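You operate a simulated robot arm through the tools that you are given. There is no shell and no other tool. Be economical: measure what you need, move in short steps, check, and stop when the job is done.

You are at the controls of a simulated two-armed robot. One attempt, no reset.

JOB
Take the blue bracket and put it on the pad by the stakes. Then stack the box marked "relay" from the deck beside the button bar on top of the box labelled "bent". Then put the yellow tag on top of the white speaker. Then open the charging box lid. Keep to this order.

It is judged by the outcome, as a careful person would: the job done as asked, and still so three seconds after it is handed in. It fails if anything else is knocked over, pushed out of place, dropped, spilled or broken. A push-on lid holds only when it is set on centred and level and pressed home; a screw cap is set on level and turned clockwise until tight.

ROBOT AND FRAMES
Two 7-joint arms with two-finger parallel grippers on one trunk, on a base that drives. Base frame: it is fixed to the floor where the robot stands at the start and does not move with it; the origin is under the middle of the robot, x ahead of it, y to its left, z up. Units: mm, degrees, N and s.
The left shoulder is at the start at [50, 168, 1057], the right one opposite. With the tool pointing down near the work surface each hand reaches from about 220 to 660 mm from the robot's upright axis, wherever it stands, measured 20 degrees to its own side. Places, roughly: charging box lid [-6400, -3200, 900]; encoder box, grey tube box, relay box [-4750, -2750, 750]; pad by the stakes [-3100, -300, 800]; white speaker (7x6x8 cm) [1600, -5600, 800]; yellow tag [-2000, -8500, 750]. Payload 1.57 kg a hand.
Tool frame (each hand has its own): the origin (TCP) lies between the finger pads and is the grasp point; the fingertips stand 30 mm ahead of it; z points along the fingers, y is the line along which they close. The gripper opens to 80 mm. The fingers are 17 mm wide and 12 mm thick; the gripper's body (40 by 82 mm) begins 80 mm behind the TCP.
Orientation is that of the tool frame in the base frame, as a unit quaternion [x, y, z, w]. With the fingers straight down and closing along the base's y, the tool's x points along the base's -x, its y along +y and its z along -z.

CONTROLS
- The arms move only by the tool play_rows. It takes "left_steps", "right_steps" or both (then of equal length, played together; a hand with none holds still); each is text: rows parted by semicolons, each of 7 numbers parted by spaces: the turn, a rotation vector about the tool's x, y, z in units of 6 degrees (1.0 is 6 degrees), then the shift along the tool's x, y, z in units of 50 mm (1.0 is 50 mm), then the gripper command, from -1 (fully open) to 1 (shut), values between in proportion. In form: ax ay az tx ty tz fingers; .... A call has 1 to 12 rows; each row shifts and turns the commanded pose from where the row before left it, along the tool's axes as they then stand. A call with a number of a shift or a turn outside -1 to 1 is refused whole. Each row takes 0.2 s and may step no farther than 50 mm and 8.6 degrees from the row before; otherwise, or with a gripper value out of range, the whole call is refused. Where a pose cannot be reached the arm comes as near as it can. A force on the tool above 40 N (or 10 N above the force at the start of the call, whichever is more), or a blocked arm, ends the call early, and 0.2 s more pass. The fingers move at their own pace (about 45 mm/s each) and stop on an object; they squeeze with about 23 N. The grip force told is the motor's: it shows also when the fingers shut on nothing. Time passes only in rows, and 0.2 s behind the last, so rows that do not move let the fingers close. It gives the time, the measured TCP pose, the force on the tool (base axes), the opening and the grip force at its end, in the units of the frame above (readings bear some noise), with the torque about the TCP (base axes, N m) and any sound that the robot's microphone picked up.
- Cameras (640 x 400 px; columns grow to the right, rows downward): "scene" is now at [126.5, 2.1, 1243.2]; the picture's right is [-0.06, -1.00, 0.00], its down [-0.63, 0.04, -0.77] and it looks along [0.77, -0.05, -0.63] (base axes); focal length 262 px, centre (320, 200). "left" rides on the left gripper at [72, 7, -122] in its tool frame; the picture's right is [-0.09, 1.00, 0.00], its down [-0.84, -0.08, -0.54] and it looks along [-0.54, -0.05, 0.84] (tool axes); focal length 238 px, centre (320, 200). "right" rides on the right gripper at [72, -7, -122] in its tool frame; the picture's right is [0.09, 1.00, 0.00], its down [-0.84, 0.08, -0.54] and it looks along [-0.54, 0.05, 0.84] (tool axes); focal length 238 px, centre (320, 200). There is no depth. A picture from a camera that has moved, and an enlarged one, comes with that camera's place and axes in the base frame and with its lens. The place of the scene camera against the robot may be out by one fixed shift of up to 25 mm in any direction.
- get_image(camera): a new picture of that camera. The clock stands still meanwhile.
- slide_trunk(by): slides the trunk up (or, below 0, down) by that many mm; the arms and the scene camera ride with it, the base frame stays. It gives what a move gives, with no picture.
- drive_base(legs): drives the robot by 1 to 6 legs, each [ahead, left, turn to the left] in mm, mm and degrees, along the robot's own axes; the way and the turn of a leg run together, so that a leg with both is an arc; at most 1500 mm and 180 degrees a leg. The arms and the cameras ride along, it lands a little off, and it stops where it bumps. It gives what a move gives.
- aim_head(pan, tilt): turns the head with the scene camera to pan (to the left, within 80 degrees either way) and tilt (down, from -29 to 69), counted from straight ahead of the robot. It gives what a move gives.
- inspect(camera, box): a new picture of the part [left, top, right, bottom] of that camera's present view, enlarged. The clock stands still meanwhile.
- hand_in(): hands the job in; it is judged then, once.

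Go step by step. Nothing tells you exact positions but the pictures and the camera data: compare them with the known pose of the tool, close in by small moves and look again before you grip or let go. The budget is 165 turns and 118 pictures, counting those below and the enlarged ones. Unless the task says otherwise, let go and move clear before handing in, and close with one line.

The tools are called after "Request:" by a JSON object that holds its "op" and its "data". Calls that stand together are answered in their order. play_rows: Moves the arms, as the interface text tells. Its arguments: {"type":"object","properties":{"left_steps":{"type":"string"},"right_steps":{"type":"string"}},"required":[]} The other tools are called the same way: slide_trunk (by) slides the trunk up or down; drive_base (legs) drives the base; aim_head (pan, tilt) turns the head that bears the scene camera; get_image (camera) takes a picture; inspect (camera, box) takes an enlarged picture of a part of a camera's view; hand_in () hands the job in.

At the start:

```text
clock: 0.0
left_tcp_pos: [431.3, 198.3, 1090.0]
left_tcp_rot: [-0.001, 1.0, -0.001, 0.0]
left_force: [-0.6, 0.2, 0.2]
left_ft_torque: [-0.02, 0.02, 0.04]
left_finger_gap: 80.0
left_gripper_force: 0.0
right_tcp_pos: [431.5, -195.8, 1040.9]
right_tcp_rot: [0.001, 1.0, -0.001, -0.001]
right_force: [-0.5, 0.4, 0.4]
right_ft_torque: [-0.01, -0.04, -0.01]
right_finger_gap: 80.3
right_gripper_force: 0.0
trunk travel left (down, up): [-225.0, 218.0]
robot x, y, heading: [-2.1, -1.3, 0.1]
head pan, tilt: [-3.4, 39.3]
```

scene: 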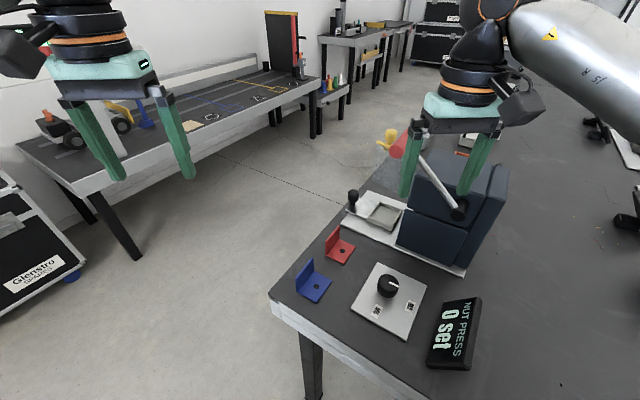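
right: 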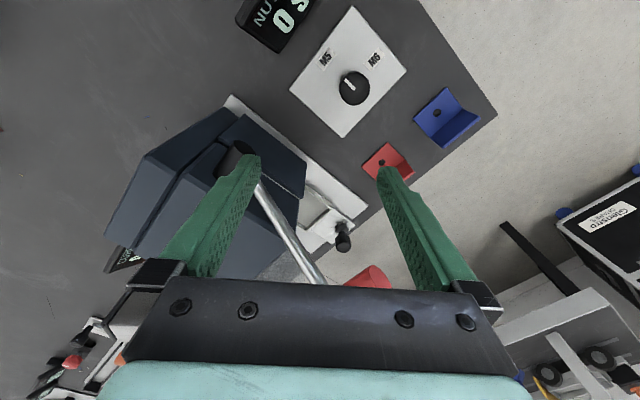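
left: 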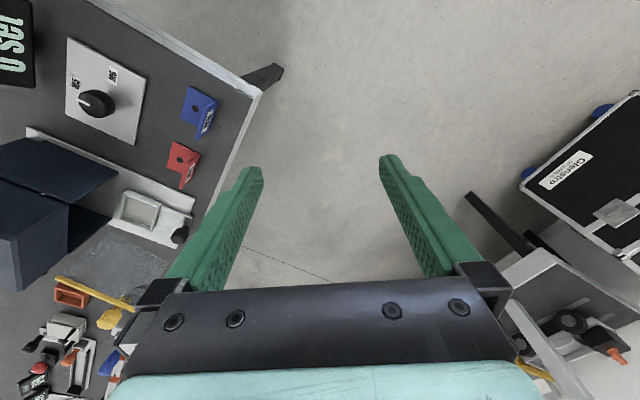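

The blue bracket lies near [430, -8, 785] at the corner of the near table, with a red one beside it. I'll look closer at it before picking.

Request:
{"op": "inspect", "data": {"camera": "scene", "box": [260, 210, 380, 320]}}

Request:
{"op": "inspect", "data": {"camera": "left", "box": [140, 60, 260, 200]}}

```text
3.64 times, centred on (320, 265) of scene
camera zoom: at [126.5, 2.1, 1243.2], right [-0.06, -1.0, 0.0], down [-0.63, 0.04, -0.77], along [0.77, -0.05, -0.63], focal length 955 px, centre (320, -36)
```

zoom: 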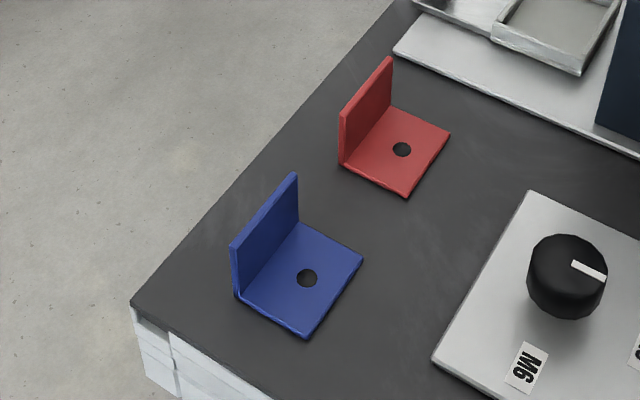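

```text
2.86 times, centred on (200, 130) of left
camera zoom: at [358.9, 204.3, 1211.7], right [0.09, 1.0, 0.0], down [0.84, -0.08, 0.54], along [0.54, -0.05, -0.84], focal length 681 px, centre (663, 400)
```

zoom: 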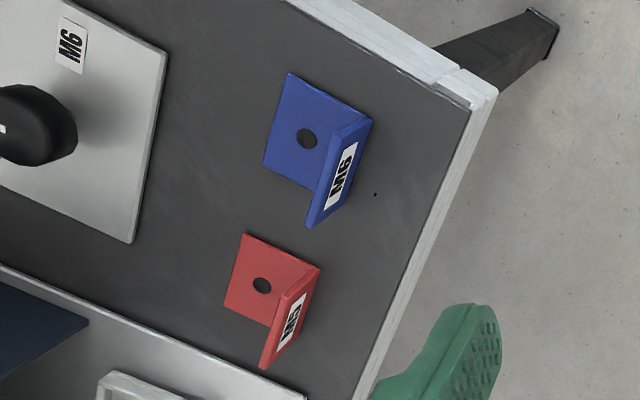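

I take the upright wall of the blue bracket to run from about (412, 28) to (459, -8), about 48 mm high. I'll turn the left hand 38° so it closes across that wall, move above it and look.

Request:
{"op": "play_rows", "data": {"left_steps": "0 0 0.905 0 0 0.371 -1;0 0 0.905 0 0 0.371 -1;0 0 0.905 0 0 0.371 -1;0 0 0.905 0 0 0.371 -1;0 0 0.905 0 0 0.371 -1;0 0 0.905 0 0 0.371 -1;0 0 0.905 0 0 0.371 -1;0 0 0 -0.474 -0.574 0 -1;0 0 0 -0.474 -0.574 0 -1;0 0 0 -0.474 -0.574 0 -1;0 0 0 -0.474 -0.574 0 -1;0 0 0 -0.474 -0.574 0 -1"}}

Request:
{"op": "get_image", "data": {"camera": "left"}}

Request:
{"op": "get_image", "data": {"camera": "scene"}}

```text
clock: 2.6
left_tcp_pos: [435.3, 11.6, 959.1]
left_tcp_rot: [0.325, 0.946, 0.0, 0.0]
left_force: [-0.2, 0.2, 0.0]
left_ft_torque: [-0.02, 0.0, 0.0]
left_finger_gap: 80.2
left_gripper_force: 0.0
right_tcp_pos: [432.0, -195.3, 1040.1]
right_tcp_rot: [0.001, 1.0, 0.0, 0.0]
right_force: [-0.4, 0.0, 0.5]
right_ft_torque: [0.0, 0.0, 0.0]
right_finger_gap: 80.0
right_gripper_force: 0.1
trunk travel left (down, up): [-225.0, 218.0]
robot x, y, heading: [0.7, 0.9, 0.2]
head pan, tilt: [-3.4, 39.3]
```

```text
112 pictures are left
camera left: at [383.1, 60.8, 1081.8], right [0.68, 0.73, 0.0], down [0.61, -0.58, 0.54], along [0.4, -0.37, -0.84], focal length 238 px, centre (320, 200)
```

left: 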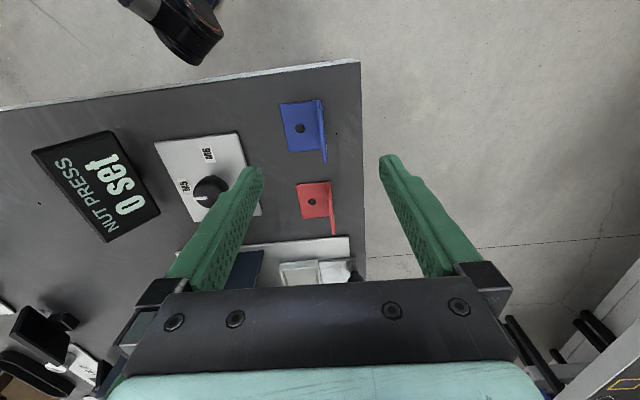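

```text
111 pictures are left
camera scene: at [126.5, 1.8, 1243.2], right [-0.06, -1.0, 0.0], down [-0.63, 0.04, -0.77], along [0.77, -0.05, -0.63], focal length 262 px, centre (320, 200)
```

scene: 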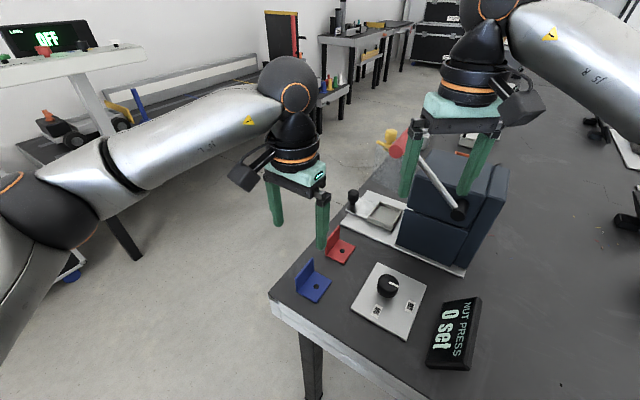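

The hand is lined up with the wall's direction. I'll zoom in for a precise wall position.

Request:
{"op": "inspect", "data": {"camera": "left", "box": [260, 80, 360, 180]}}

```text
4.00 times, centred on (310, 130) of left
camera zoom: at [383.1, 60.8, 1081.8], right [0.68, 0.73, 0.0], down [0.61, -0.58, 0.54], along [0.4, -0.37, -0.84], focal length 953 px, centre (360, 480)
```

zoom: 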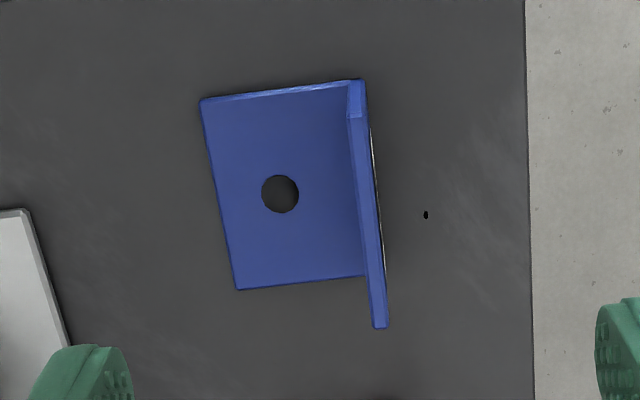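

The wall's top edge is centred at about (446, 7.4), z≈828, running at -37°. I'll shift a few mm, go down and close.

Request:
{"op": "play_rows", "data": {"left_steps": "0 0 -0.1 -0.222 0.064 0 -1;0 0 0 0 0 0.8 -1;0 0 0 0 0 0.8 -1;0 0 0 0 0 0.7 -1;0 0 0 0 0 0.44 -1;0 0 0 0 0 0 -1"}}

Request:
{"op": "get_image", "data": {"camera": "left"}}

```text
clock: 4.0
left_tcp_pos: [447.1, 8.2, 821.4]
left_tcp_rot: [0.32, 0.947, 0.0, 0.0]
left_force: [-0.2, -0.2, 0.3]
left_ft_torque: [0.01, 0.04, 0.0]
left_finger_gap: 80.0
left_gripper_force: 0.1
right_tcp_pos: [432.5, -195.7, 1041.0]
right_tcp_rot: [0.001, 1.0, 0.0, 0.0]
right_force: [-0.6, -0.3, -0.3]
right_ft_torque: [0.01, 0.0, -0.02]
right_finger_gap: 79.9
right_gripper_force: 0.1
trunk travel left (down, up): [-225.0, 218.0]
robot x, y, heading: [-0.2, 0.2, 0.2]
head pan, tilt: [-3.4, 39.3]
```

```text
109 pictures are left
camera left: at [393.5, 56.7, 944.8], right [0.68, 0.74, 0.0], down [0.62, -0.57, 0.54], along [0.4, -0.37, -0.84], focal length 238 px, centre (320, 200)
```

left: 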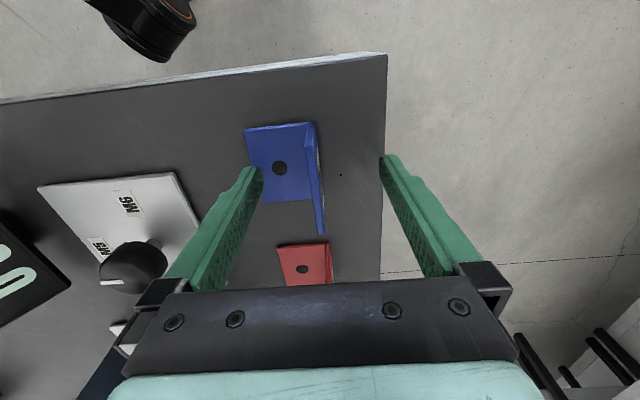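

Well placed around the wall. I'll close the fingers.

Request:
{"op": "play_rows", "data": {"left_steps": "0 0 0 0 0 0 1;0 0 0 0 0 0 1;0 0 0 0 0 0 1;0 0 0 0 0 0 1;0 0 0 0 0 0 1;0 0 0 0 0 0 1"}}

Request:
{"op": "get_image", "data": {"camera": "left"}}

```text
clock: 5.4
left_tcp_pos: [446.4, 8.0, 821.9]
left_tcp_rot: [0.32, 0.947, 0.0, 0.0]
left_force: [0.0, -0.1, 0.4]
left_ft_torque: [0.0, 0.03, 0.01]
left_finger_gap: 4.7
left_gripper_force: 22.8
right_tcp_pos: [431.6, -195.2, 1041.5]
right_tcp_rot: [0.001, 1.0, 0.0, 0.001]
right_force: [0.3, 0.3, 0.4]
right_ft_torque: [0.0, -0.02, 0.01]
right_finger_gap: 80.1
right_gripper_force: 0.0
trunk travel left (down, up): [-225.0, 218.0]
robot x, y, heading: [-1.1, 1.7, -0.1]
head pan, tilt: [-3.4, 39.3]
```

```text
108 pictures are left
camera left: at [393.4, 56.7, 945.2], right [0.68, 0.74, 0.0], down [0.62, -0.57, 0.54], along [0.4, -0.37, -0.84], focal length 238 px, centre (320, 200)
```

left: 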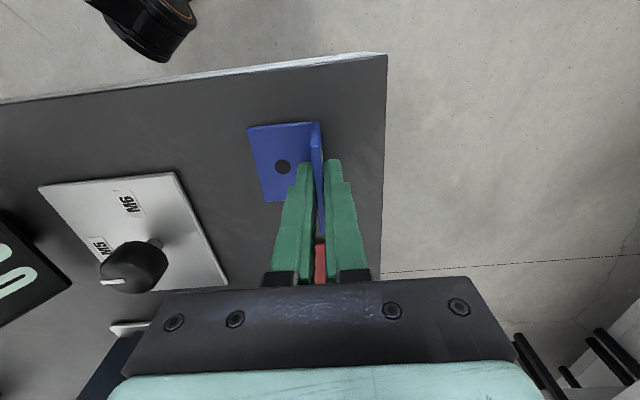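

It grips the wall (4.7 mm). I'll lift and bring both hands to a compact carrying pose.

Request:
{"op": "play_rows", "data": {"left_steps": "0 0 0 0 0 -0.3 1;0 0 0 0 0 -0.8 1;0 0 0 0 0 -0.8 1;0 0 0 0 0 -0.9 1;0 0 0 0 0 -0.9 1;0 0 0 0 0 -0.86 1;0 0 0 0.608 0.348 0 1;0 0 0 0.608 0.348 0 1;0 0 0 0.608 0.348 0 1;0 0 0 0.608 0.348 0 1;0 0 0 0.608 0.348 0 1", "right_steps": "0 0 0 0 0 0 -1;0 0 0 0 0 0 -1;0 0 0 0 0 0 -1;0 0 0 0 0 0 -1;0 0 0 0 0 0 -1;0 0 0 0 0 0 -1;0 0 0 0.3 0 0 -1;0 0 0 0.3 0 0 -1;0 0 0 0.3 0 0 -1;0 0 0 0.3 0 0 -1;0 0 0 0.3 0 0 -1"}}

Request:
{"op": "drive_base", "data": {"legs": [[-400, 0, 0]]}}

Request:
{"op": "aim_head", "data": {"pan": 80, "tilt": 20}}

Request:
{"op": "get_image", "data": {"camera": "scene"}}

Request:
{"op": "get_image", "data": {"camera": "left"}}

```text
clock: 7.8
left_tcp_pos: [378.3, 169.7, 1050.2]
left_tcp_rot: [0.32, 0.947, 0.001, 0.0]
left_force: [0.2, -0.4, -1.5]
left_ft_torque: [0.01, -0.03, 0.0]
left_finger_gap: 4.7
left_gripper_force: 22.9
right_tcp_pos: [355.9, -195.6, 1040.5]
right_tcp_rot: [0.001, 1.0, 0.0, -0.001]
right_force: [-0.6, 0.0, 0.1]
right_ft_torque: [-0.01, 0.02, -0.01]
right_finger_gap: 80.0
right_gripper_force: 0.1
trunk travel left (down, up): [-225.0, 218.0]
robot x, y, heading: [-2.0, -2.7, -0.2]
head pan, tilt: [-3.4, 39.3]
```

```text
clock: 10.3
left_tcp_pos: [-22.9, 169.9, 1050.8]
left_tcp_rot: [0.319, 0.948, 0.001, -0.001]
left_force: [-0.2, 0.0, -0.9]
left_ft_torque: [0.02, -0.02, 0.03]
left_finger_gap: 4.6
left_gripper_force: 23.2
right_tcp_pos: [-44.4, -194.5, 1040.9]
right_tcp_rot: [-0.001, 1.0, 0.0, 0.0]
right_force: [-0.3, -0.5, -0.7]
right_ft_torque: [0.0, 0.02, -0.03]
right_finger_gap: 80.3
right_gripper_force: 0.1
trunk travel left (down, up): [-225.0, 218.0]
robot x, y, heading: [-403.0, -1.5, 0.0]
head pan, tilt: [-3.4, 39.3]
```

```text
clock: 11.9
left_tcp_pos: [-23.6, 168.7, 1050.9]
left_tcp_rot: [0.319, 0.948, 0.0, 0.001]
left_force: [1.2, 1.0, -0.8]
left_ft_torque: [0.02, -0.01, -0.02]
left_finger_gap: 4.6
left_gripper_force: 22.8
right_tcp_pos: [-43.6, -194.4, 1041.6]
right_tcp_rot: [-0.001, 1.0, 0.0, 0.0]
right_force: [-0.4, 0.6, 0.2]
right_ft_torque: [-0.02, 0.02, 0.01]
right_finger_gap: 80.0
right_gripper_force: 0.1
trunk travel left (down, up): [-225.0, 218.0]
robot x, y, heading: [-401.5, 1.0, 0.0]
head pan, tilt: [80.0, 20.0]
```

```text
107 pictures are left
camera scene: at [-343.7, 98.6, 1273.5], right [0.99, -0.17, 0.0], down [-0.06, -0.34, -0.94], along [0.16, 0.93, -0.34], focal length 262 px, centre (320, 200)
```

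scene: 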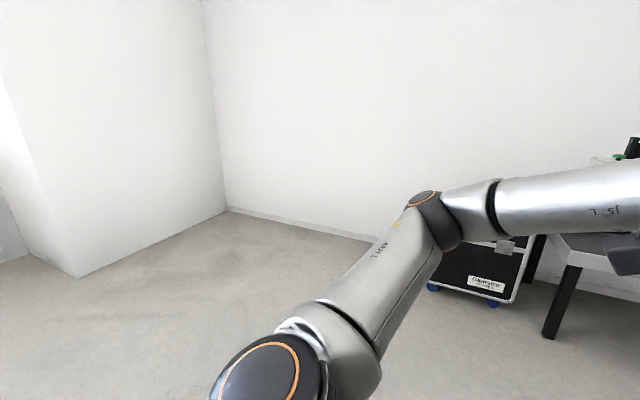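

```text
106 pictures are left
camera left: at [-75.8, 217.7, 1173.1], right [0.68, 0.74, 0.0], down [0.62, -0.57, 0.54], along [0.4, -0.37, -0.84], focal length 238 px, centre (320, 200)
```

left: 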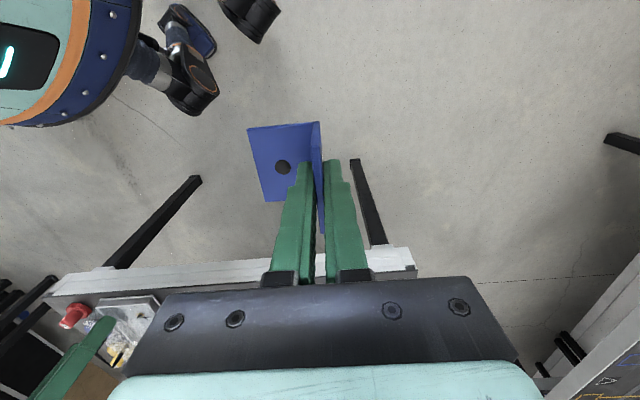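

The bracket is held well and the space to the left is open. I'll turn around to face the pad area behind.

Request:
{"op": "drive_base", "data": {"legs": [[0, 0, 90], [0, 0, 90]]}}

Request:
{"op": "aim_head", "data": {"pan": 0, "tilt": 18}}

Request:
{"op": "get_image", "data": {"camera": "scene"}}

```text
clock: 18.4
left_tcp_pos: [-800.6, 90.3, 1048.0]
left_tcp_rot: [0.797, -0.604, 0.003, 0.005]
left_force: [0.2, 0.6, -0.5]
left_ft_torque: [0.05, 0.01, 0.02]
left_finger_gap: 4.7
left_gripper_force: 22.5
right_tcp_pos: [-576.9, 367.6, 1040.4]
right_tcp_rot: [0.952, -0.306, -0.001, 0.001]
right_force: [0.0, -0.6, -0.1]
right_ft_torque: [-0.01, 0.02, 0.0]
right_finger_gap: 80.0
right_gripper_force: 0.1
trunk travel left (down, up): [-225.0, 218.0]
robot x, y, heading: [-400.8, 2.0, 144.6]
head pan, tilt: [80.0, 20.0]
stopped in leg 2: the robot was blocked; the commanded pose is now the measured one
```

```text
clock: 20.0
left_tcp_pos: [-801.4, 90.0, 1047.7]
left_tcp_rot: [0.798, -0.603, 0.005, 0.005]
left_force: [-0.2, 0.3, -0.7]
left_ft_torque: [0.02, 0.02, -0.01]
left_finger_gap: 4.7
left_gripper_force: 23.1
right_tcp_pos: [-577.0, 367.7, 1039.7]
right_tcp_rot: [0.952, -0.306, -0.001, 0.001]
right_force: [1.6, 0.5, 0.3]
right_ft_torque: [0.01, -0.02, 0.01]
right_finger_gap: 79.8
right_gripper_force: 0.2
trunk travel left (down, up): [-225.0, 218.0]
robot x, y, heading: [-401.6, -0.8, 144.3]
head pan, tilt: [0.0, 18.0]
```

```text
105 pictures are left
camera scene: at [-506.9, 87.6, 1276.7], right [0.58, 0.81, 0.0], down [0.25, -0.18, -0.95], along [-0.77, 0.55, -0.31], focal length 262 px, centre (320, 200)
```

scene: 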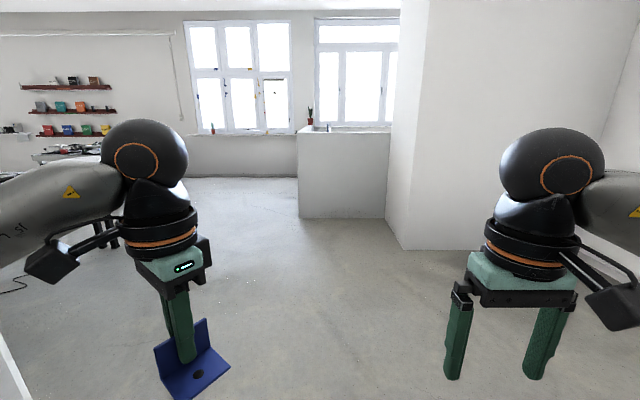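

Something blocked the turn at 144°; I'll look to the left and down before moving on.

Request:
{"op": "aim_head", "data": {"pan": 55, "tilt": 30}}

Request:
{"op": "get_image", "data": {"camera": "scene"}}

Request:
{"op": "get_image", "data": {"camera": "left"}}

```text
clock: 21.2
left_tcp_pos: [-801.5, 89.7, 1048.4]
left_tcp_rot: [0.798, -0.602, 0.003, 0.005]
left_force: [-0.8, 0.0, -1.4]
left_ft_torque: [-0.01, 0.01, 0.0]
left_finger_gap: 4.5
left_gripper_force: 22.7
right_tcp_pos: [-576.9, 367.4, 1038.9]
right_tcp_rot: [0.952, -0.305, -0.001, 0.001]
right_force: [-0.4, 0.2, -0.8]
right_ft_torque: [-0.03, 0.0, 0.0]
right_finger_gap: 79.9
right_gripper_force: 0.0
trunk travel left (down, up): [-225.0, 218.0]
robot x, y, heading: [-402.2, 1.1, 144.4]
head pan, tilt: [55.0, 30.0]
```

```text
104 pictures are left
camera scene: at [-516.4, 3.3, 1257.6], right [-0.33, 0.94, 0.0], down [0.47, 0.16, -0.87], along [-0.82, -0.29, -0.5], focal length 262 px, centre (320, 200)
```

scene: 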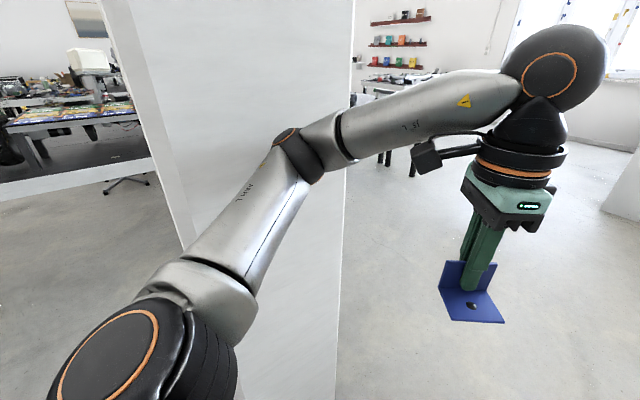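

```text
103 pictures are left
camera left: at [-787.9, 19.8, 1171.2], right [-0.98, -0.18, 0.0], down [-0.15, 0.83, 0.53], along [-0.1, 0.52, -0.85], focal length 238 px, centre (320, 200)
```

left: 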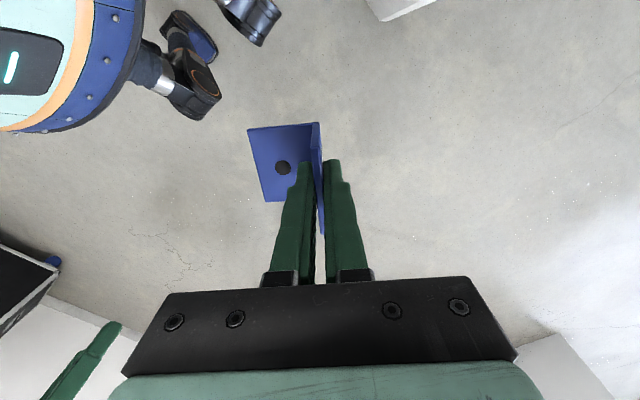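

The left elbow met a white partition at about y = -100; ahead and to the right is open. I'll move away from it and then finish the turn.

Request:
{"op": "drive_base", "data": {"legs": [[100, -400, 0], [300, 0, 0], [0, 0, 36]]}}

Request:
{"op": "aim_head", "data": {"pan": 20, "tilt": 18}}

Request:
{"op": "get_image", "data": {"camera": "scene"}}

```text
clock: 27.1
left_tcp_pos: [-870.7, 393.2, 1047.4]
left_tcp_rot: [0.944, -0.33, 0.005, 0.003]
left_force: [-0.2, 0.8, -0.5]
left_ft_torque: [-0.01, 0.03, -0.01]
left_finger_gap: 4.5
left_gripper_force: 22.6
right_tcp_pos: [-850.4, 751.3, 1039.6]
right_tcp_rot: [1.0, 0.0, 0.0, -0.001]
right_force: [0.9, -0.3, -0.1]
right_ft_torque: [0.01, -0.02, 0.01]
right_finger_gap: 79.9
right_gripper_force: 0.1
trunk travel left (down, up): [-225.0, 218.0]
robot x, y, heading: [-493.2, 554.7, -180.0]
head pan, tilt: [55.0, 30.0]
```

```text
clock: 28.1
left_tcp_pos: [-870.6, 393.9, 1048.2]
left_tcp_rot: [0.944, -0.33, 0.004, 0.003]
left_force: [0.5, -0.2, -1.4]
left_ft_torque: [0.0, -0.02, -0.02]
left_finger_gap: 4.5
left_gripper_force: 23.3
right_tcp_pos: [-850.4, 750.5, 1041.4]
right_tcp_rot: [1.0, 0.001, -0.002, 0.001]
right_force: [-0.4, 1.1, 0.3]
right_ft_torque: [0.03, 0.01, 0.0]
right_finger_gap: 80.0
right_gripper_force: 0.1
trunk travel left (down, up): [-225.0, 218.0]
robot x, y, heading: [-492.1, 559.6, -180.2]
head pan, tilt: [20.0, 18.0]
```

```text
102 pictures are left
camera scene: at [-620.2, 531.9, 1276.8], right [-0.34, 0.94, 0.0], down [0.29, 0.11, -0.95], along [-0.89, -0.33, -0.31], focal length 262 px, centre (320, 200)
```

scene: 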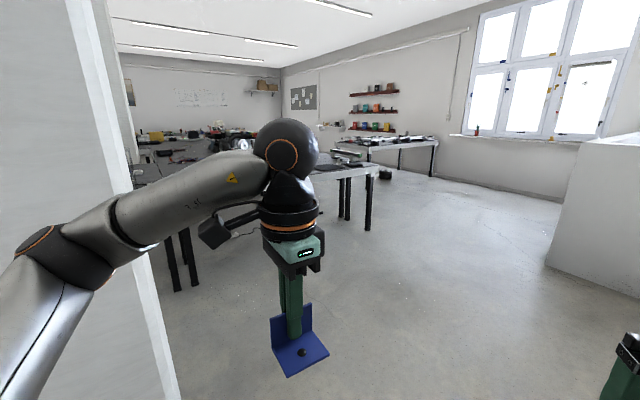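

The way ahead is open; the pad's table is beyond on the left. I'll drive ahead and look again.

Request:
{"op": "drive_base", "data": {"legs": [[1400, 0, 0]]}}

Request:
{"op": "aim_head", "data": {"pan": 35, "tilt": 28}}

Request:
{"op": "get_image", "data": {"camera": "scene"}}

```text
clock: 35.1
left_tcp_pos: [-2279.7, 396.4, 1047.0]
left_tcp_rot: [0.944, -0.331, 0.005, 0.001]
left_force: [-0.2, 0.4, -1.1]
left_ft_torque: [-0.03, 0.02, 0.02]
left_finger_gap: 4.6
left_gripper_force: 23.1
right_tcp_pos: [-2258.5, 753.9, 1040.9]
right_tcp_rot: [1.0, -0.002, -0.001, 0.0]
right_force: [0.3, 0.1, 0.8]
right_ft_torque: [0.03, 0.0, 0.01]
right_finger_gap: 79.7
right_gripper_force: 0.0
trunk travel left (down, up): [-225.0, 218.0]
robot x, y, heading: [-1900.7, 557.3, 179.8]
head pan, tilt: [20.0, 18.0]
```

```text
clock: 35.9
left_tcp_pos: [-2279.4, 395.8, 1047.3]
left_tcp_rot: [0.943, -0.331, 0.004, 0.002]
left_force: [-0.5, -0.9, -1.1]
left_ft_torque: [0.03, 0.01, 0.0]
left_finger_gap: 4.6
left_gripper_force: 22.5
right_tcp_pos: [-2257.8, 753.5, 1040.8]
right_tcp_rot: [1.0, 0.0, -0.001, 0.001]
right_force: [-0.6, 1.1, 0.4]
right_ft_torque: [0.02, -0.01, 0.02]
right_finger_gap: 80.1
right_gripper_force: 0.0
trunk travel left (down, up): [-225.0, 218.0]
robot x, y, heading: [-1902.6, 556.4, 179.9]
head pan, tilt: [35.0, 28.0]
```

```text
101 pictures are left
camera scene: at [-2015.4, 513.6, 1260.7], right [-0.57, 0.82, 0.0], down [0.39, 0.27, -0.88], along [-0.73, -0.5, -0.47], focal length 262 px, centre (320, 200)
```

scene: 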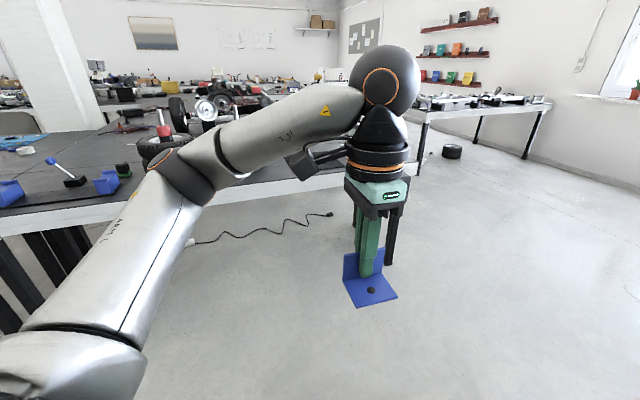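

The pad's table edge runs from (-2000, -680) to (-2944, -70), so I should face it at heading about -123°. I'll drive to a standoff and look.

Request:
{"op": "drive_base", "data": {"legs": [[900, 60, 0], [0, 0, 57]]}}

Request:
{"op": "aim_head", "data": {"pan": 0, "tilt": 30}}

Request:
{"op": "get_image", "data": {"camera": "scene"}}

```text
clock: 43.2
left_tcp_pos: [-2871.4, 93.8, 1048.2]
left_tcp_rot: [0.987, 0.163, 0.005, 0.0]
left_force: [-0.2, -0.8, -0.2]
left_ft_torque: [0.04, 0.05, -0.01]
left_finger_gap: 4.6
left_gripper_force: 23.3
right_tcp_pos: [-3159.6, 303.8, 1040.7]
right_tcp_rot: [0.877, 0.481, -0.001, 0.001]
right_force: [0.3, 0.8, 0.7]
right_ft_torque: [-0.03, 0.01, 0.0]
right_finger_gap: 79.6
right_gripper_force: 0.0
trunk travel left (down, up): [-225.0, 218.0]
robot x, y, heading: [-2801.4, 504.1, -123.0]
head pan, tilt: [35.0, 28.0]
```

```text
clock: 44.2
left_tcp_pos: [-2870.8, 93.2, 1046.9]
left_tcp_rot: [0.987, 0.163, 0.005, -0.001]
left_force: [0.0, -0.4, -0.5]
left_ft_torque: [0.0, 0.05, 0.03]
left_finger_gap: 4.7
left_gripper_force: 22.6
right_tcp_pos: [-3160.1, 304.1, 1038.9]
right_tcp_rot: [0.877, 0.481, -0.001, 0.0]
right_force: [-0.5, -0.5, 0.0]
right_ft_torque: [-0.03, -0.03, 0.02]
right_finger_gap: 80.1
right_gripper_force: 0.0
trunk travel left (down, up): [-225.0, 218.0]
robot x, y, heading: [-2804.3, 499.9, -122.9]
head pan, tilt: [0.0, 30.0]
```

```text
100 pictures are left
camera scene: at [-2872.9, 395.8, 1257.5], right [-0.84, 0.54, 0.0], down [0.27, 0.42, -0.87], along [-0.47, -0.73, -0.5], focal length 262 px, centre (320, 200)
```

scene: 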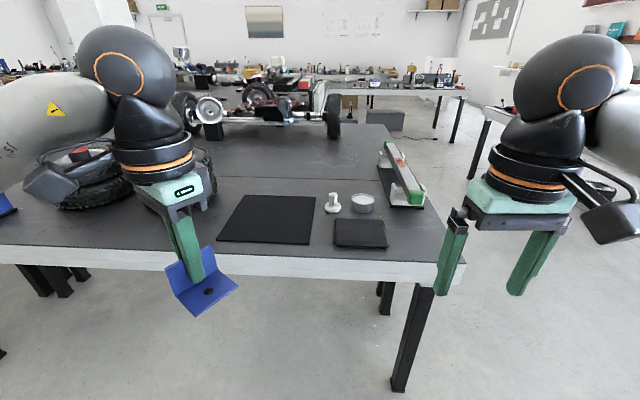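

A dark square mat and a smaller dark tray lie on the table, with white items behind. I'll zoom in to find the stakes.

Request:
{"op": "inspect", "data": {"camera": "scene", "box": [200, 130, 440, 270]}}

Request:
{"op": "inspect", "data": {"camera": "scene", "box": [0, 130, 240, 270]}}

```text
2.67 times, centred on (320, 200) of scene
camera zoom: at [-2872.9, 395.8, 1257.5], right [-0.84, 0.54, 0.0], down [0.27, 0.42, -0.87], along [-0.47, -0.73, -0.5], focal length 700 px, centre (320, 200)
```

zoom: 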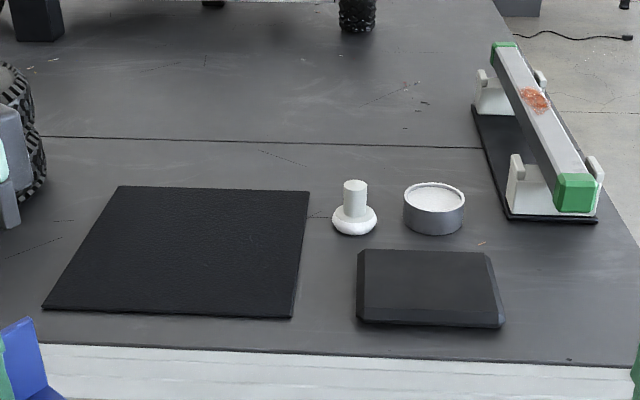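

```text
2.67 times, centred on (120, 200) of scene
camera zoom: at [-2872.9, 395.8, 1257.5], right [-0.84, 0.54, 0.0], down [0.27, 0.42, -0.87], along [-0.47, -0.73, -0.5], focal length 700 px, centre (853, 200)
```

zoom: 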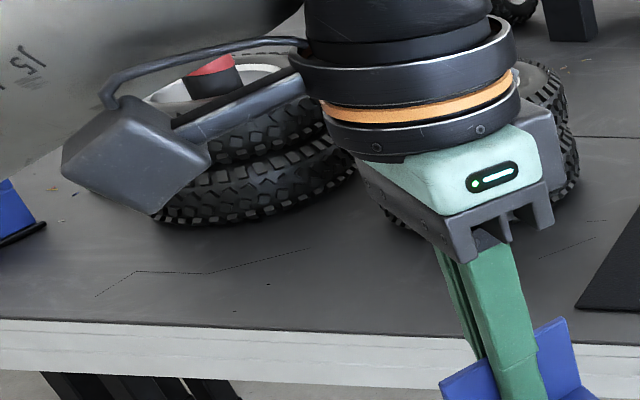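

The black mat, centred near (-3131, -294), matches the pad's given place. I'll drive ahead 340 mm so the left hand can reach it, then look with the hand clear.

Request:
{"op": "drive_base", "data": {"legs": [[340, 0, 0]]}}

Request:
{"op": "aim_head", "data": {"pan": 10, "tilt": 40}}

Request:
{"op": "get_image", "data": {"camera": "scene"}}

Request:
{"op": "get_image", "data": {"camera": "left"}}

```text
clock: 46.4
left_tcp_pos: [-3053.1, -188.5, 1046.4]
left_tcp_rot: [0.987, 0.163, 0.005, 0.0]
left_force: [0.7, 0.4, -1.4]
left_ft_torque: [-0.04, -0.02, 0.01]
left_finger_gap: 4.7
left_gripper_force: 22.9
right_tcp_pos: [-3341.5, 22.4, 1039.5]
right_tcp_rot: [0.877, 0.48, -0.001, 0.0]
right_force: [-0.1, -0.7, 0.1]
right_ft_torque: [0.02, 0.01, -0.01]
right_finger_gap: 79.8
right_gripper_force: 0.0
trunk travel left (down, up): [-225.0, 218.0]
robot x, y, heading: [-2982.7, 217.7, -122.5]
head pan, tilt: [0.0, 30.0]
```

```text
clock: 47.1
left_tcp_pos: [-3052.6, -188.3, 1047.0]
left_tcp_rot: [0.987, 0.162, 0.005, 0.001]
left_force: [0.9, 0.1, -1.1]
left_ft_torque: [-0.03, 0.02, 0.01]
left_finger_gap: 4.8
left_gripper_force: 22.8
right_tcp_pos: [-3341.1, 23.0, 1040.4]
right_tcp_rot: [0.878, 0.48, -0.002, 0.001]
right_force: [0.3, 0.0, -0.4]
right_ft_torque: [0.02, -0.02, 0.01]
right_finger_gap: 80.1
right_gripper_force: 0.1
trunk travel left (down, up): [-225.0, 218.0]
robot x, y, heading: [-2984.0, 216.8, -122.7]
head pan, tilt: [10.0, 40.0]
```

```text
97 pictures are left
camera scene: at [-3038.3, 112.2, 1242.2], right [-0.92, 0.39, 0.0], down [0.25, 0.59, -0.77], along [-0.3, -0.71, -0.64], focal length 262 px, centre (320, 200)
```

scene: 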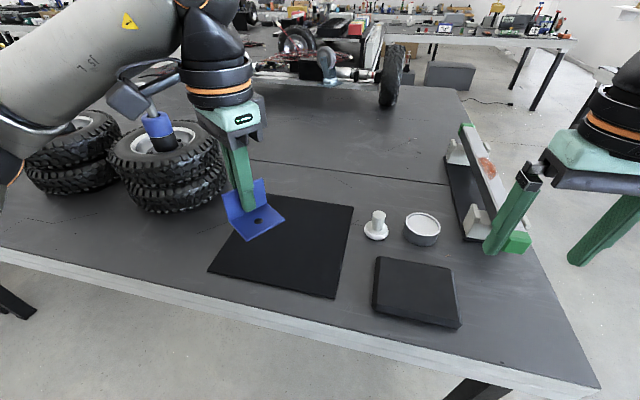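

```text
96 pictures are left
camera left: at [-2983.4, -171.9, 1170.9], right [0.23, -0.97, 0.0], down [-0.82, -0.2, 0.53], along [-0.52, -0.12, -0.85], focal length 238 px, centre (320, 200)
```

left: 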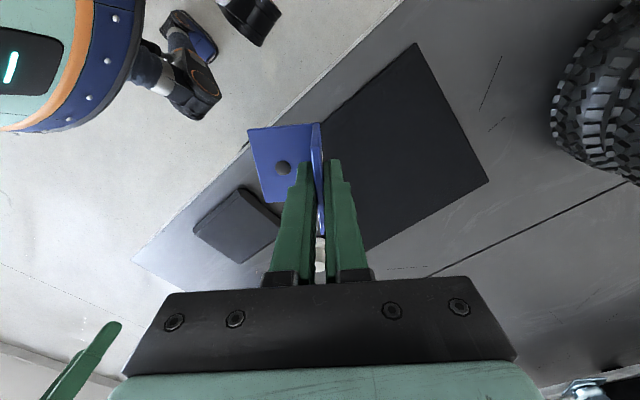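

The blue posts through the tyre stacks are the stakes, so this mat is the pad, centred near (-3135, -324). I'll move the bracket over it and lower partway.

Request:
{"op": "play_rows", "data": {"left_steps": "0 0 0 -0.487 0.498 0 1;0 0 0 -0.487 0.498 0 1;0 0 0 -0.487 0.498 0 1;0 0 0 -0.487 0.498 0 1;0 0 0 -0.487 0.498 0 1;0 0 0 0 0 0.9 1;0 0 0 0 0 0.9 1;0 0 0 0 0 0.9 1;0 0 0 0 0 0.9 1;0 0 0 0 0 0 1"}}

Request:
{"op": "get_image", "data": {"camera": "left"}}

Request:
{"op": "get_image", "data": {"camera": "scene"}}

```text
clock: 49.3
left_tcp_pos: [-3107.2, -302.0, 865.0]
left_tcp_rot: [0.987, 0.161, 0.004, 0.0]
left_force: [-0.5, 0.3, -0.5]
left_ft_torque: [0.03, -0.02, -0.01]
left_finger_gap: 4.4
left_gripper_force: 23.3
left hand out of reach, approached as far as the arm can: row 4, 5
right_tcp_pos: [-3342.0, 22.7, 1042.0]
right_tcp_rot: [0.878, 0.48, 0.0, 0.0]
right_force: [1.3, 0.5, -0.1]
right_ft_torque: [-0.01, 0.01, -0.04]
right_finger_gap: 79.8
right_gripper_force: 0.0
trunk travel left (down, up): [-225.0, 218.0]
robot x, y, heading: [-2985.7, 216.4, -122.7]
head pan, tilt: [10.0, 40.0]
```

```text
95 pictures are left
camera left: at [-3037.4, -286.1, 989.2], right [0.23, -0.97, 0.0], down [-0.82, -0.19, 0.53], along [-0.52, -0.12, -0.85], focal length 238 px, centre (320, 200)
```

left: 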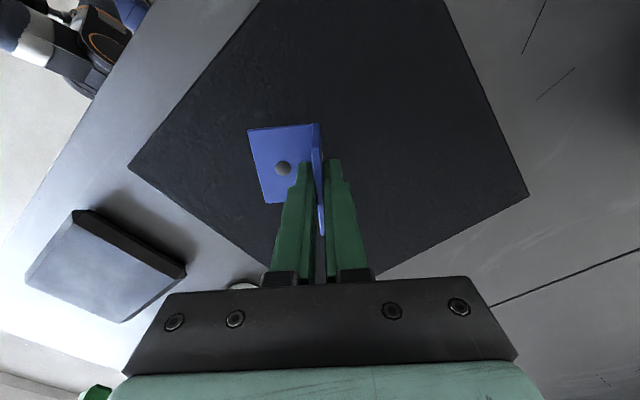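

```text
94 pictures are left
camera scene: at [-3038.3, 112.2, 1242.1], right [-0.92, 0.39, 0.0], down [0.25, 0.59, -0.77], along [-0.3, -0.71, -0.64], focal length 262 px, centre (320, 200)
```

scene: 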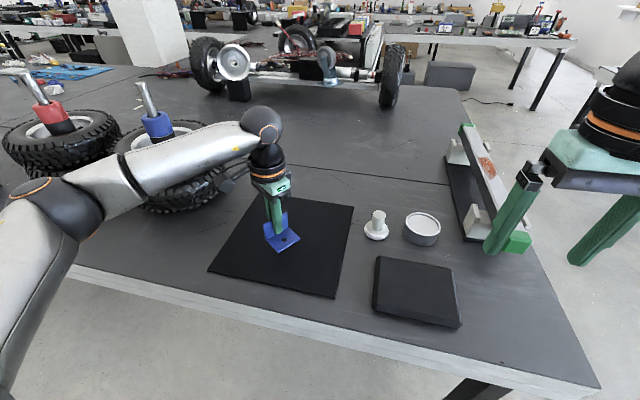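

The bracket hangs over the pad with good margin on every side. I'll lower it slowly and watch the force.

Request:
{"op": "play_rows", "data": {"left_steps": "0 0 0 0 0 0.3 1;0 0 0 0 0 0.25 1;0 0 0 0 0 0.06 1;0 0 0 0 0 0.04 1;0 0 0 0 0 0.04 1;0 0 0 0 0 0 1"}}

Request:
{"op": "get_image", "data": {"camera": "scene"}}

```text
clock: 50.7
left_tcp_pos: [-3105.4, -301.5, 830.9]
left_tcp_rot: [0.987, 0.162, 0.005, 0.0]
left_force: [1.0, 0.0, -0.7]
left_ft_torque: [-0.03, -0.01, 0.0]
left_finger_gap: 4.5
left_gripper_force: 22.4
right_tcp_pos: [-3341.4, 22.7, 1039.9]
right_tcp_rot: [0.877, 0.48, -0.002, 0.0]
right_force: [0.7, 0.4, -0.4]
right_ft_torque: [-0.04, 0.0, -0.01]
right_finger_gap: 79.8
right_gripper_force: 0.1
trunk travel left (down, up): [-225.0, 218.0]
robot x, y, heading: [-2984.9, 217.5, -122.9]
head pan, tilt: [10.0, 40.0]
```

```text
93 pictures are left
camera scene: at [-3038.3, 112.2, 1242.1], right [-0.92, 0.39, 0.0], down [0.25, 0.59, -0.77], along [-0.3, -0.71, -0.64], focal length 262 px, centre (320, 200)
```

scene: 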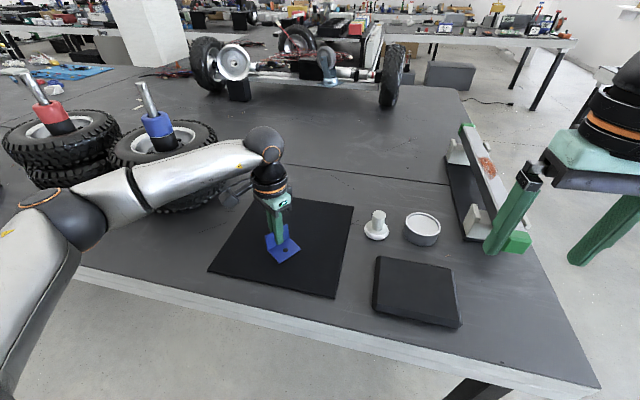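

Request:
{"op": "play_rows", "data": {"left_steps": "0 0 0 0 0 0.04 1;0 0 0 0 0 0.04 1;0 0 0 0 0 0.03 1;0 0 0 0 0 0 1"}}

```text
clock: 51.7
left_tcp_pos: [-3105.2, -301.0, 828.2]
left_tcp_rot: [0.987, 0.163, 0.004, 0.001]
left_force: [2.0, 0.4, 10.1]
left_ft_torque: [0.07, 0.32, -0.01]
left_finger_gap: 4.7
left_gripper_force: 23.0
right_tcp_pos: [-3341.3, 23.1, 1041.4]
right_tcp_rot: [0.878, 0.479, -0.001, 0.0]
right_force: [0.8, 0.3, -0.4]
right_ft_torque: [-0.03, -0.01, 0.0]
right_finger_gap: 79.7
right_gripper_force: 0.0
trunk travel left (down, up): [-225.0, 218.0]
robot x, y, heading: [-2984.0, 216.8, -122.9]
head pan, tilt: [10.0, 40.0]
```

The bracket touches down at about 829 with 10 N. I'll release and lift away.

Request:
{"op": "play_rows", "data": {"left_steps": "0 0 0 0 0 -0.03 0.5;0 0 0 0 0 0 -0.2;0 0 0 0 0 0 -0.2;0 0 0 0 0 0 -0.2;0 0 0 0 0 -0.4 -0.2;0 0 0 0 0 -0.9 -0.2;0 0 0 0 0 -0.9 -0.2;0 0 0 0 0 -0.9 -0.2;0 0 0 0 0 -0.9 -0.2;0 0 0 0.5 -0.5 0 -0.2;0 0 0 0.5 -0.5 0 -0.2;0 0 0 0.5 -0.5 0 -0.2"}}

Request:
{"op": "get_image", "data": {"camera": "scene"}}

```text
clock: 54.3
left_tcp_pos: [-3058.9, -206.3, 1028.3]
left_tcp_rot: [0.987, 0.162, 0.005, 0.0]
left_force: [-0.2, 0.9, 0.0]
left_ft_torque: [0.0, 0.01, -0.02]
left_finger_gap: 47.8
left_gripper_force: 0.0
right_tcp_pos: [-3339.9, 24.0, 1041.9]
right_tcp_rot: [0.878, 0.479, -0.001, 0.001]
right_force: [-0.3, 0.4, -0.7]
right_ft_torque: [-0.02, 0.0, 0.01]
right_finger_gap: 79.8
right_gripper_force: 0.0
trunk travel left (down, up): [-225.0, 218.0]
robot x, y, heading: [-2982.3, 216.4, -122.9]
head pan, tilt: [10.0, 40.0]
```

```text
92 pictures are left
camera scene: at [-3038.1, 112.4, 1242.2], right [-0.92, 0.39, 0.0], down [0.25, 0.59, -0.77], along [-0.3, -0.71, -0.64], focal length 262 px, centre (320, 200)
```

scene: 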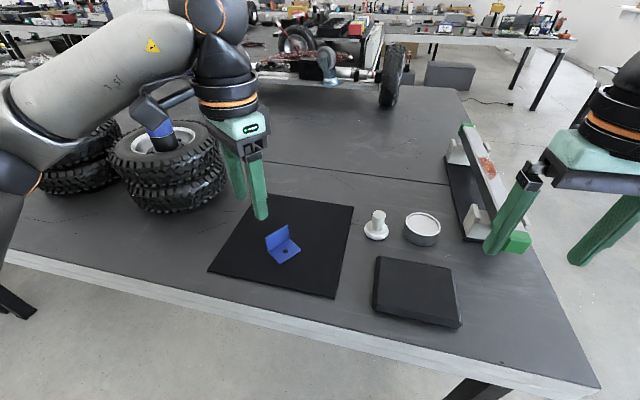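

The bracket stands on the pad. I'll back off and look to the right for the way to the relay boxes.

Request:
{"op": "drive_base", "data": {"legs": [[-400, 0, 0]]}}

Request:
{"op": "aim_head", "data": {"pan": -35, "tilt": 15}}

Request:
{"op": "get_image", "data": {"camera": "scene"}}

```text
clock: 56.8
left_tcp_pos: [-2843.6, 131.2, 1028.3]
left_tcp_rot: [0.987, 0.162, 0.005, 0.0]
left_force: [-0.5, 0.2, -0.1]
left_ft_torque: [-0.04, 0.01, 0.04]
left_finger_gap: 48.1
left_gripper_force: 0.1
right_tcp_pos: [-3123.8, 361.6, 1040.0]
right_tcp_rot: [0.878, 0.479, 0.0, 0.0]
right_force: [0.4, -0.1, 0.8]
right_ft_torque: [0.02, -0.01, 0.0]
right_finger_gap: 80.0
right_gripper_force: 0.0
trunk travel left (down, up): [-225.0, 218.0]
robot x, y, heading: [-2765.5, 553.0, -122.8]
head pan, tilt: [10.0, 40.0]
```

```text
clock: 58.0
left_tcp_pos: [-2842.6, 129.9, 1028.2]
left_tcp_rot: [0.987, 0.162, 0.005, 0.0]
left_force: [0.3, 0.9, -0.6]
left_ft_torque: [0.0, -0.01, -0.02]
left_finger_gap: 48.0
left_gripper_force: 0.1
right_tcp_pos: [-3124.1, 360.1, 1040.6]
right_tcp_rot: [0.878, 0.479, -0.001, 0.001]
right_force: [0.8, 0.1, 0.7]
right_ft_torque: [-0.01, 0.04, -0.01]
right_finger_gap: 79.9
right_gripper_force: 0.0
trunk travel left (down, up): [-225.0, 218.0]
robot x, y, heading: [-2767.4, 558.3, -123.2]
head pan, tilt: [-35.0, 15.0]
```

```text
91 pictures are left
camera scene: at [-2874.2, 492.3, 1281.6], right [-0.38, 0.93, 0.0], down [0.24, 0.1, -0.97], along [-0.89, -0.36, -0.26], focal length 262 px, centre (320, 200)
```

scene: 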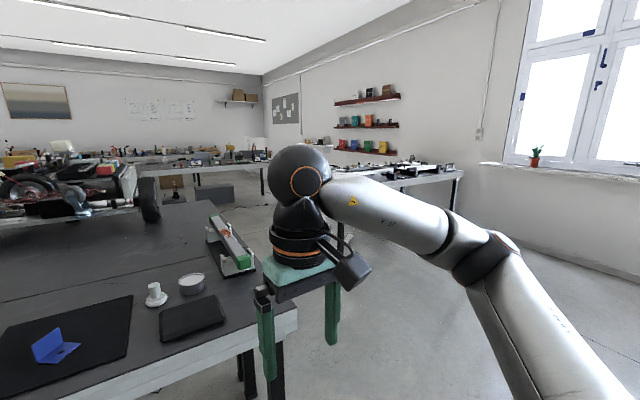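

The way around the table's right corner is open. I'll turn right and drive past the corner, then look left down the aisle.

Request:
{"op": "drive_base", "data": {"legs": [[0, 0, -57], [1300, 0, 0], [0, 0, 50]]}}

Request:
{"op": "aim_head", "data": {"pan": 5, "tilt": 15}}

Request:
{"op": "get_image", "data": {"camera": "scene"}}

```text
clock: 69.2
left_tcp_pos: [-4187.8, 158.1, 1028.8]
left_tcp_rot: [0.996, 0.093, 0.006, 0.0]
left_force: [-0.3, 0.1, -0.1]
left_ft_torque: [0.02, 0.01, -0.01]
left_finger_gap: 48.1
left_gripper_force: 0.1
right_tcp_pos: [-4434.5, 422.4, 1040.8]
right_tcp_rot: [0.909, 0.417, -0.001, 0.0]
right_force: [-0.5, 0.0, 0.3]
right_ft_torque: [0.02, -0.01, 0.02]
right_finger_gap: 80.0
right_gripper_force: 0.1
trunk travel left (down, up): [-225.0, 218.0]
robot x, y, heading: [-4056.1, 567.0, -130.9]
head pan, tilt: [-35.0, 15.0]
```

```text
clock: 70.3
left_tcp_pos: [-4187.0, 157.7, 1028.2]
left_tcp_rot: [0.996, 0.094, 0.005, 0.0]
left_force: [0.1, 0.2, 0.4]
left_ft_torque: [0.03, -0.01, -0.03]
left_finger_gap: 48.0
left_gripper_force: 0.1
right_tcp_pos: [-4433.2, 425.4, 1039.9]
right_tcp_rot: [0.909, 0.418, 0.0, 0.0]
right_force: [-0.6, 0.0, 0.3]
right_ft_torque: [0.01, 0.01, -0.02]
right_finger_gap: 79.8
right_gripper_force: 0.0
trunk travel left (down, up): [-225.0, 218.0]
robot x, y, heading: [-4051.1, 564.8, -130.6]
head pan, tilt: [5.0, 15.0]
```

```text
90 pictures are left
camera scene: at [-4133.1, 468.1, 1281.7], right [-0.81, 0.59, 0.0], down [0.15, 0.21, -0.97], along [-0.57, -0.78, -0.26], focal length 262 px, centre (320, 200)
```

scene: 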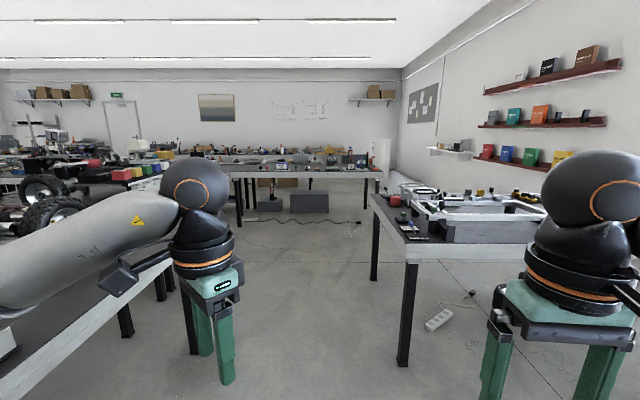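

I see an aisle between the left table and the right one; the boxes should be at the far end, behind my left hand. I'll drive down the aisle.

Request:
{"op": "drive_base", "data": {"legs": [[0, 0, 9], [1200, 0, 0]]}}

Request:
{"op": "aim_head", "data": {"pan": 15, "tilt": 15}}

Request:
{"op": "get_image", "data": {"camera": "scene"}}

```text
clock: 77.0
left_tcp_pos: [-4751.7, -877.6, 1027.8]
left_tcp_rot: [0.985, 0.172, 0.005, 0.0]
left_force: [-0.3, -0.2, -0.1]
left_ft_torque: [-0.01, -0.03, 0.03]
left_finger_gap: 47.7
left_gripper_force: 0.1
right_tcp_pos: [-5036.9, -653.2, 1040.3]
right_tcp_rot: [0.873, 0.488, -0.001, 0.0]
right_force: [-0.3, 0.5, 0.4]
right_ft_torque: [-0.02, 0.01, 0.03]
right_finger_gap: 80.0
right_gripper_force: 0.0
trunk travel left (down, up): [-225.0, 218.0]
robot x, y, heading: [-4685.0, -452.1, -121.7]
head pan, tilt: [5.0, 15.0]
```

```text
clock: 77.8
left_tcp_pos: [-4751.5, -878.4, 1028.1]
left_tcp_rot: [0.985, 0.172, 0.005, 0.0]
left_force: [0.5, -0.1, 0.1]
left_ft_torque: [-0.03, -0.02, -0.02]
left_finger_gap: 48.0
left_gripper_force: 0.1
right_tcp_pos: [-5036.5, -653.6, 1040.0]
right_tcp_rot: [0.873, 0.488, -0.002, 0.0]
right_force: [-0.8, 0.7, 0.2]
right_ft_torque: [0.0, 0.0, 0.0]
right_finger_gap: 80.1
right_gripper_force: 0.2
trunk travel left (down, up): [-225.0, 218.0]
robot x, y, heading: [-4683.0, -448.8, -121.7]
head pan, tilt: [15.0, 15.0]
```

```text
89 pictures are left
camera scene: at [-4730.9, -568.8, 1281.7], right [-0.96, 0.29, 0.0], down [0.07, 0.25, -0.97], along [-0.28, -0.92, -0.26], focal length 262 px, centre (320, 200)
```

scene: 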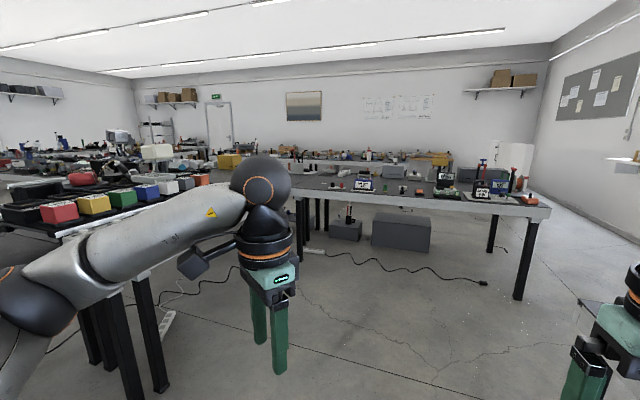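

The target spot is hidden behind the left hand. I'll drive a bit farther and look again.

Request:
{"op": "drive_base", "data": {"legs": [[800, 0, 0]]}}

Request:
{"op": "aim_head", "data": {"pan": 50, "tilt": 20}}

Request:
{"op": "get_image", "data": {"camera": "scene"}}

```text
clock: 82.0
left_tcp_pos: [-5173.3, -1554.2, 1027.7]
left_tcp_rot: [0.986, 0.169, 0.006, 0.0]
left_force: [0.2, 0.0, 0.1]
left_ft_torque: [0.02, 0.0, 0.0]
left_finger_gap: 47.9
left_gripper_force: 0.2
right_tcp_pos: [-5458.6, -1329.5, 1040.0]
right_tcp_rot: [0.874, 0.486, 0.0, 0.0]
right_force: [-0.5, 0.0, -1.0]
right_ft_torque: [0.0, -0.01, -0.01]
right_finger_gap: 80.3
right_gripper_force: 0.1
trunk travel left (down, up): [-225.0, 218.0]
robot x, y, heading: [-5108.3, -1129.6, -122.0]
head pan, tilt: [15.0, 15.0]
```

```text
clock: 83.0
left_tcp_pos: [-5173.9, -1554.4, 1028.1]
left_tcp_rot: [0.986, 0.169, 0.006, 0.0]
left_force: [0.9, -0.2, 0.6]
left_ft_torque: [0.01, 0.0, -0.02]
left_finger_gap: 47.8
left_gripper_force: 0.0
right_tcp_pos: [-5458.2, -1329.3, 1040.4]
right_tcp_rot: [0.874, 0.486, -0.001, 0.001]
right_force: [0.4, 0.0, 0.3]
right_ft_torque: [0.02, 0.03, 0.02]
right_finger_gap: 79.9
right_gripper_force: 0.0
trunk travel left (down, up): [-225.0, 218.0]
robot x, y, heading: [-5103.0, -1130.4, -121.9]
head pan, tilt: [50.0, 20.0]
```

```text
88 pictures are left
camera scene: at [-5096.0, -1245.0, 1273.5], right [-0.95, -0.31, 0.0], down [-0.11, 0.33, -0.94], along [0.29, -0.89, -0.34], focal length 262 px, centre (320, 200)
```

scene: 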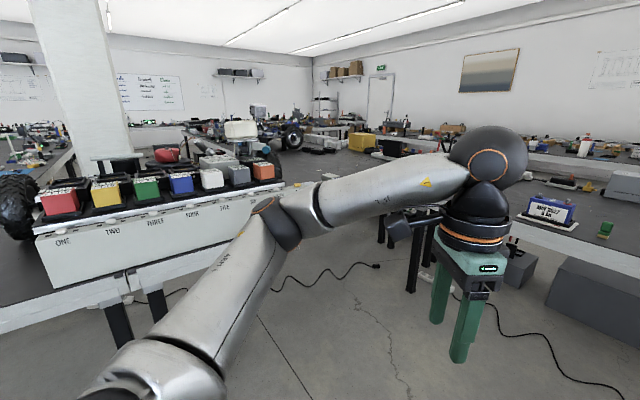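

The arm blocks the view of the spot; I'll turn the base to face it.

Request:
{"op": "drive_base", "data": {"legs": [[0, 0, 45]]}}

Request:
{"op": "aim_head", "data": {"pan": 0, "tilt": 22}}

Request:
{"op": "get_image", "data": {"camera": "scene"}}

```text
clock: 85.5
left_tcp_pos: [-4854.5, -1479.7, 1028.1]
left_tcp_rot: [0.847, 0.532, 0.004, -0.002]
left_force: [0.1, 0.1, 0.6]
left_ft_torque: [0.0, 0.02, 0.02]
left_finger_gap: 48.0
left_gripper_force: 0.0
right_tcp_pos: [-5215.6, -1520.7, 1039.4]
right_tcp_rot: [0.622, 0.783, -0.001, 0.002]
right_force: [0.4, 0.1, -0.1]
right_ft_torque: [0.02, 0.0, 0.03]
right_finger_gap: 80.1
right_gripper_force: 0.0
trunk travel left (down, up): [-225.0, 218.0]
robot x, y, heading: [-5101.9, -1129.1, -77.4]
head pan, tilt: [50.0, 20.0]
```

```text
clock: 86.7
left_tcp_pos: [-4853.2, -1478.6, 1028.1]
left_tcp_rot: [0.847, 0.532, 0.005, -0.003]
left_force: [0.3, -0.5, -0.2]
left_ft_torque: [0.05, -0.03, 0.04]
left_finger_gap: 47.9
left_gripper_force: 0.0
right_tcp_pos: [-5214.8, -1519.8, 1041.0]
right_tcp_rot: [0.622, 0.783, -0.001, 0.0]
right_force: [-0.6, 0.8, -1.0]
right_ft_torque: [-0.02, -0.01, 0.0]
right_finger_gap: 80.1
right_gripper_force: 0.1
trunk travel left (down, up): [-225.0, 218.0]
robot x, y, heading: [-5103.5, -1128.4, -76.9]
head pan, tilt: [0.0, 22.0]
```

```text
87 pictures are left
camera scene: at [-5074.0, -1252.0, 1270.3], right [-0.97, -0.22, 0.0], down [-0.08, 0.37, -0.93], along [0.21, -0.9, -0.37], focal length 262 px, centre (320, 200)
```

scene: 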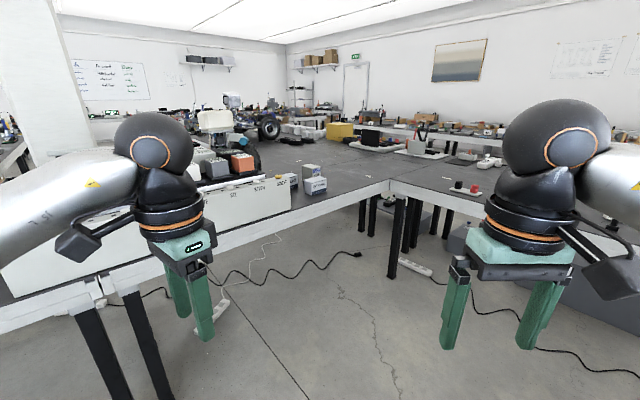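

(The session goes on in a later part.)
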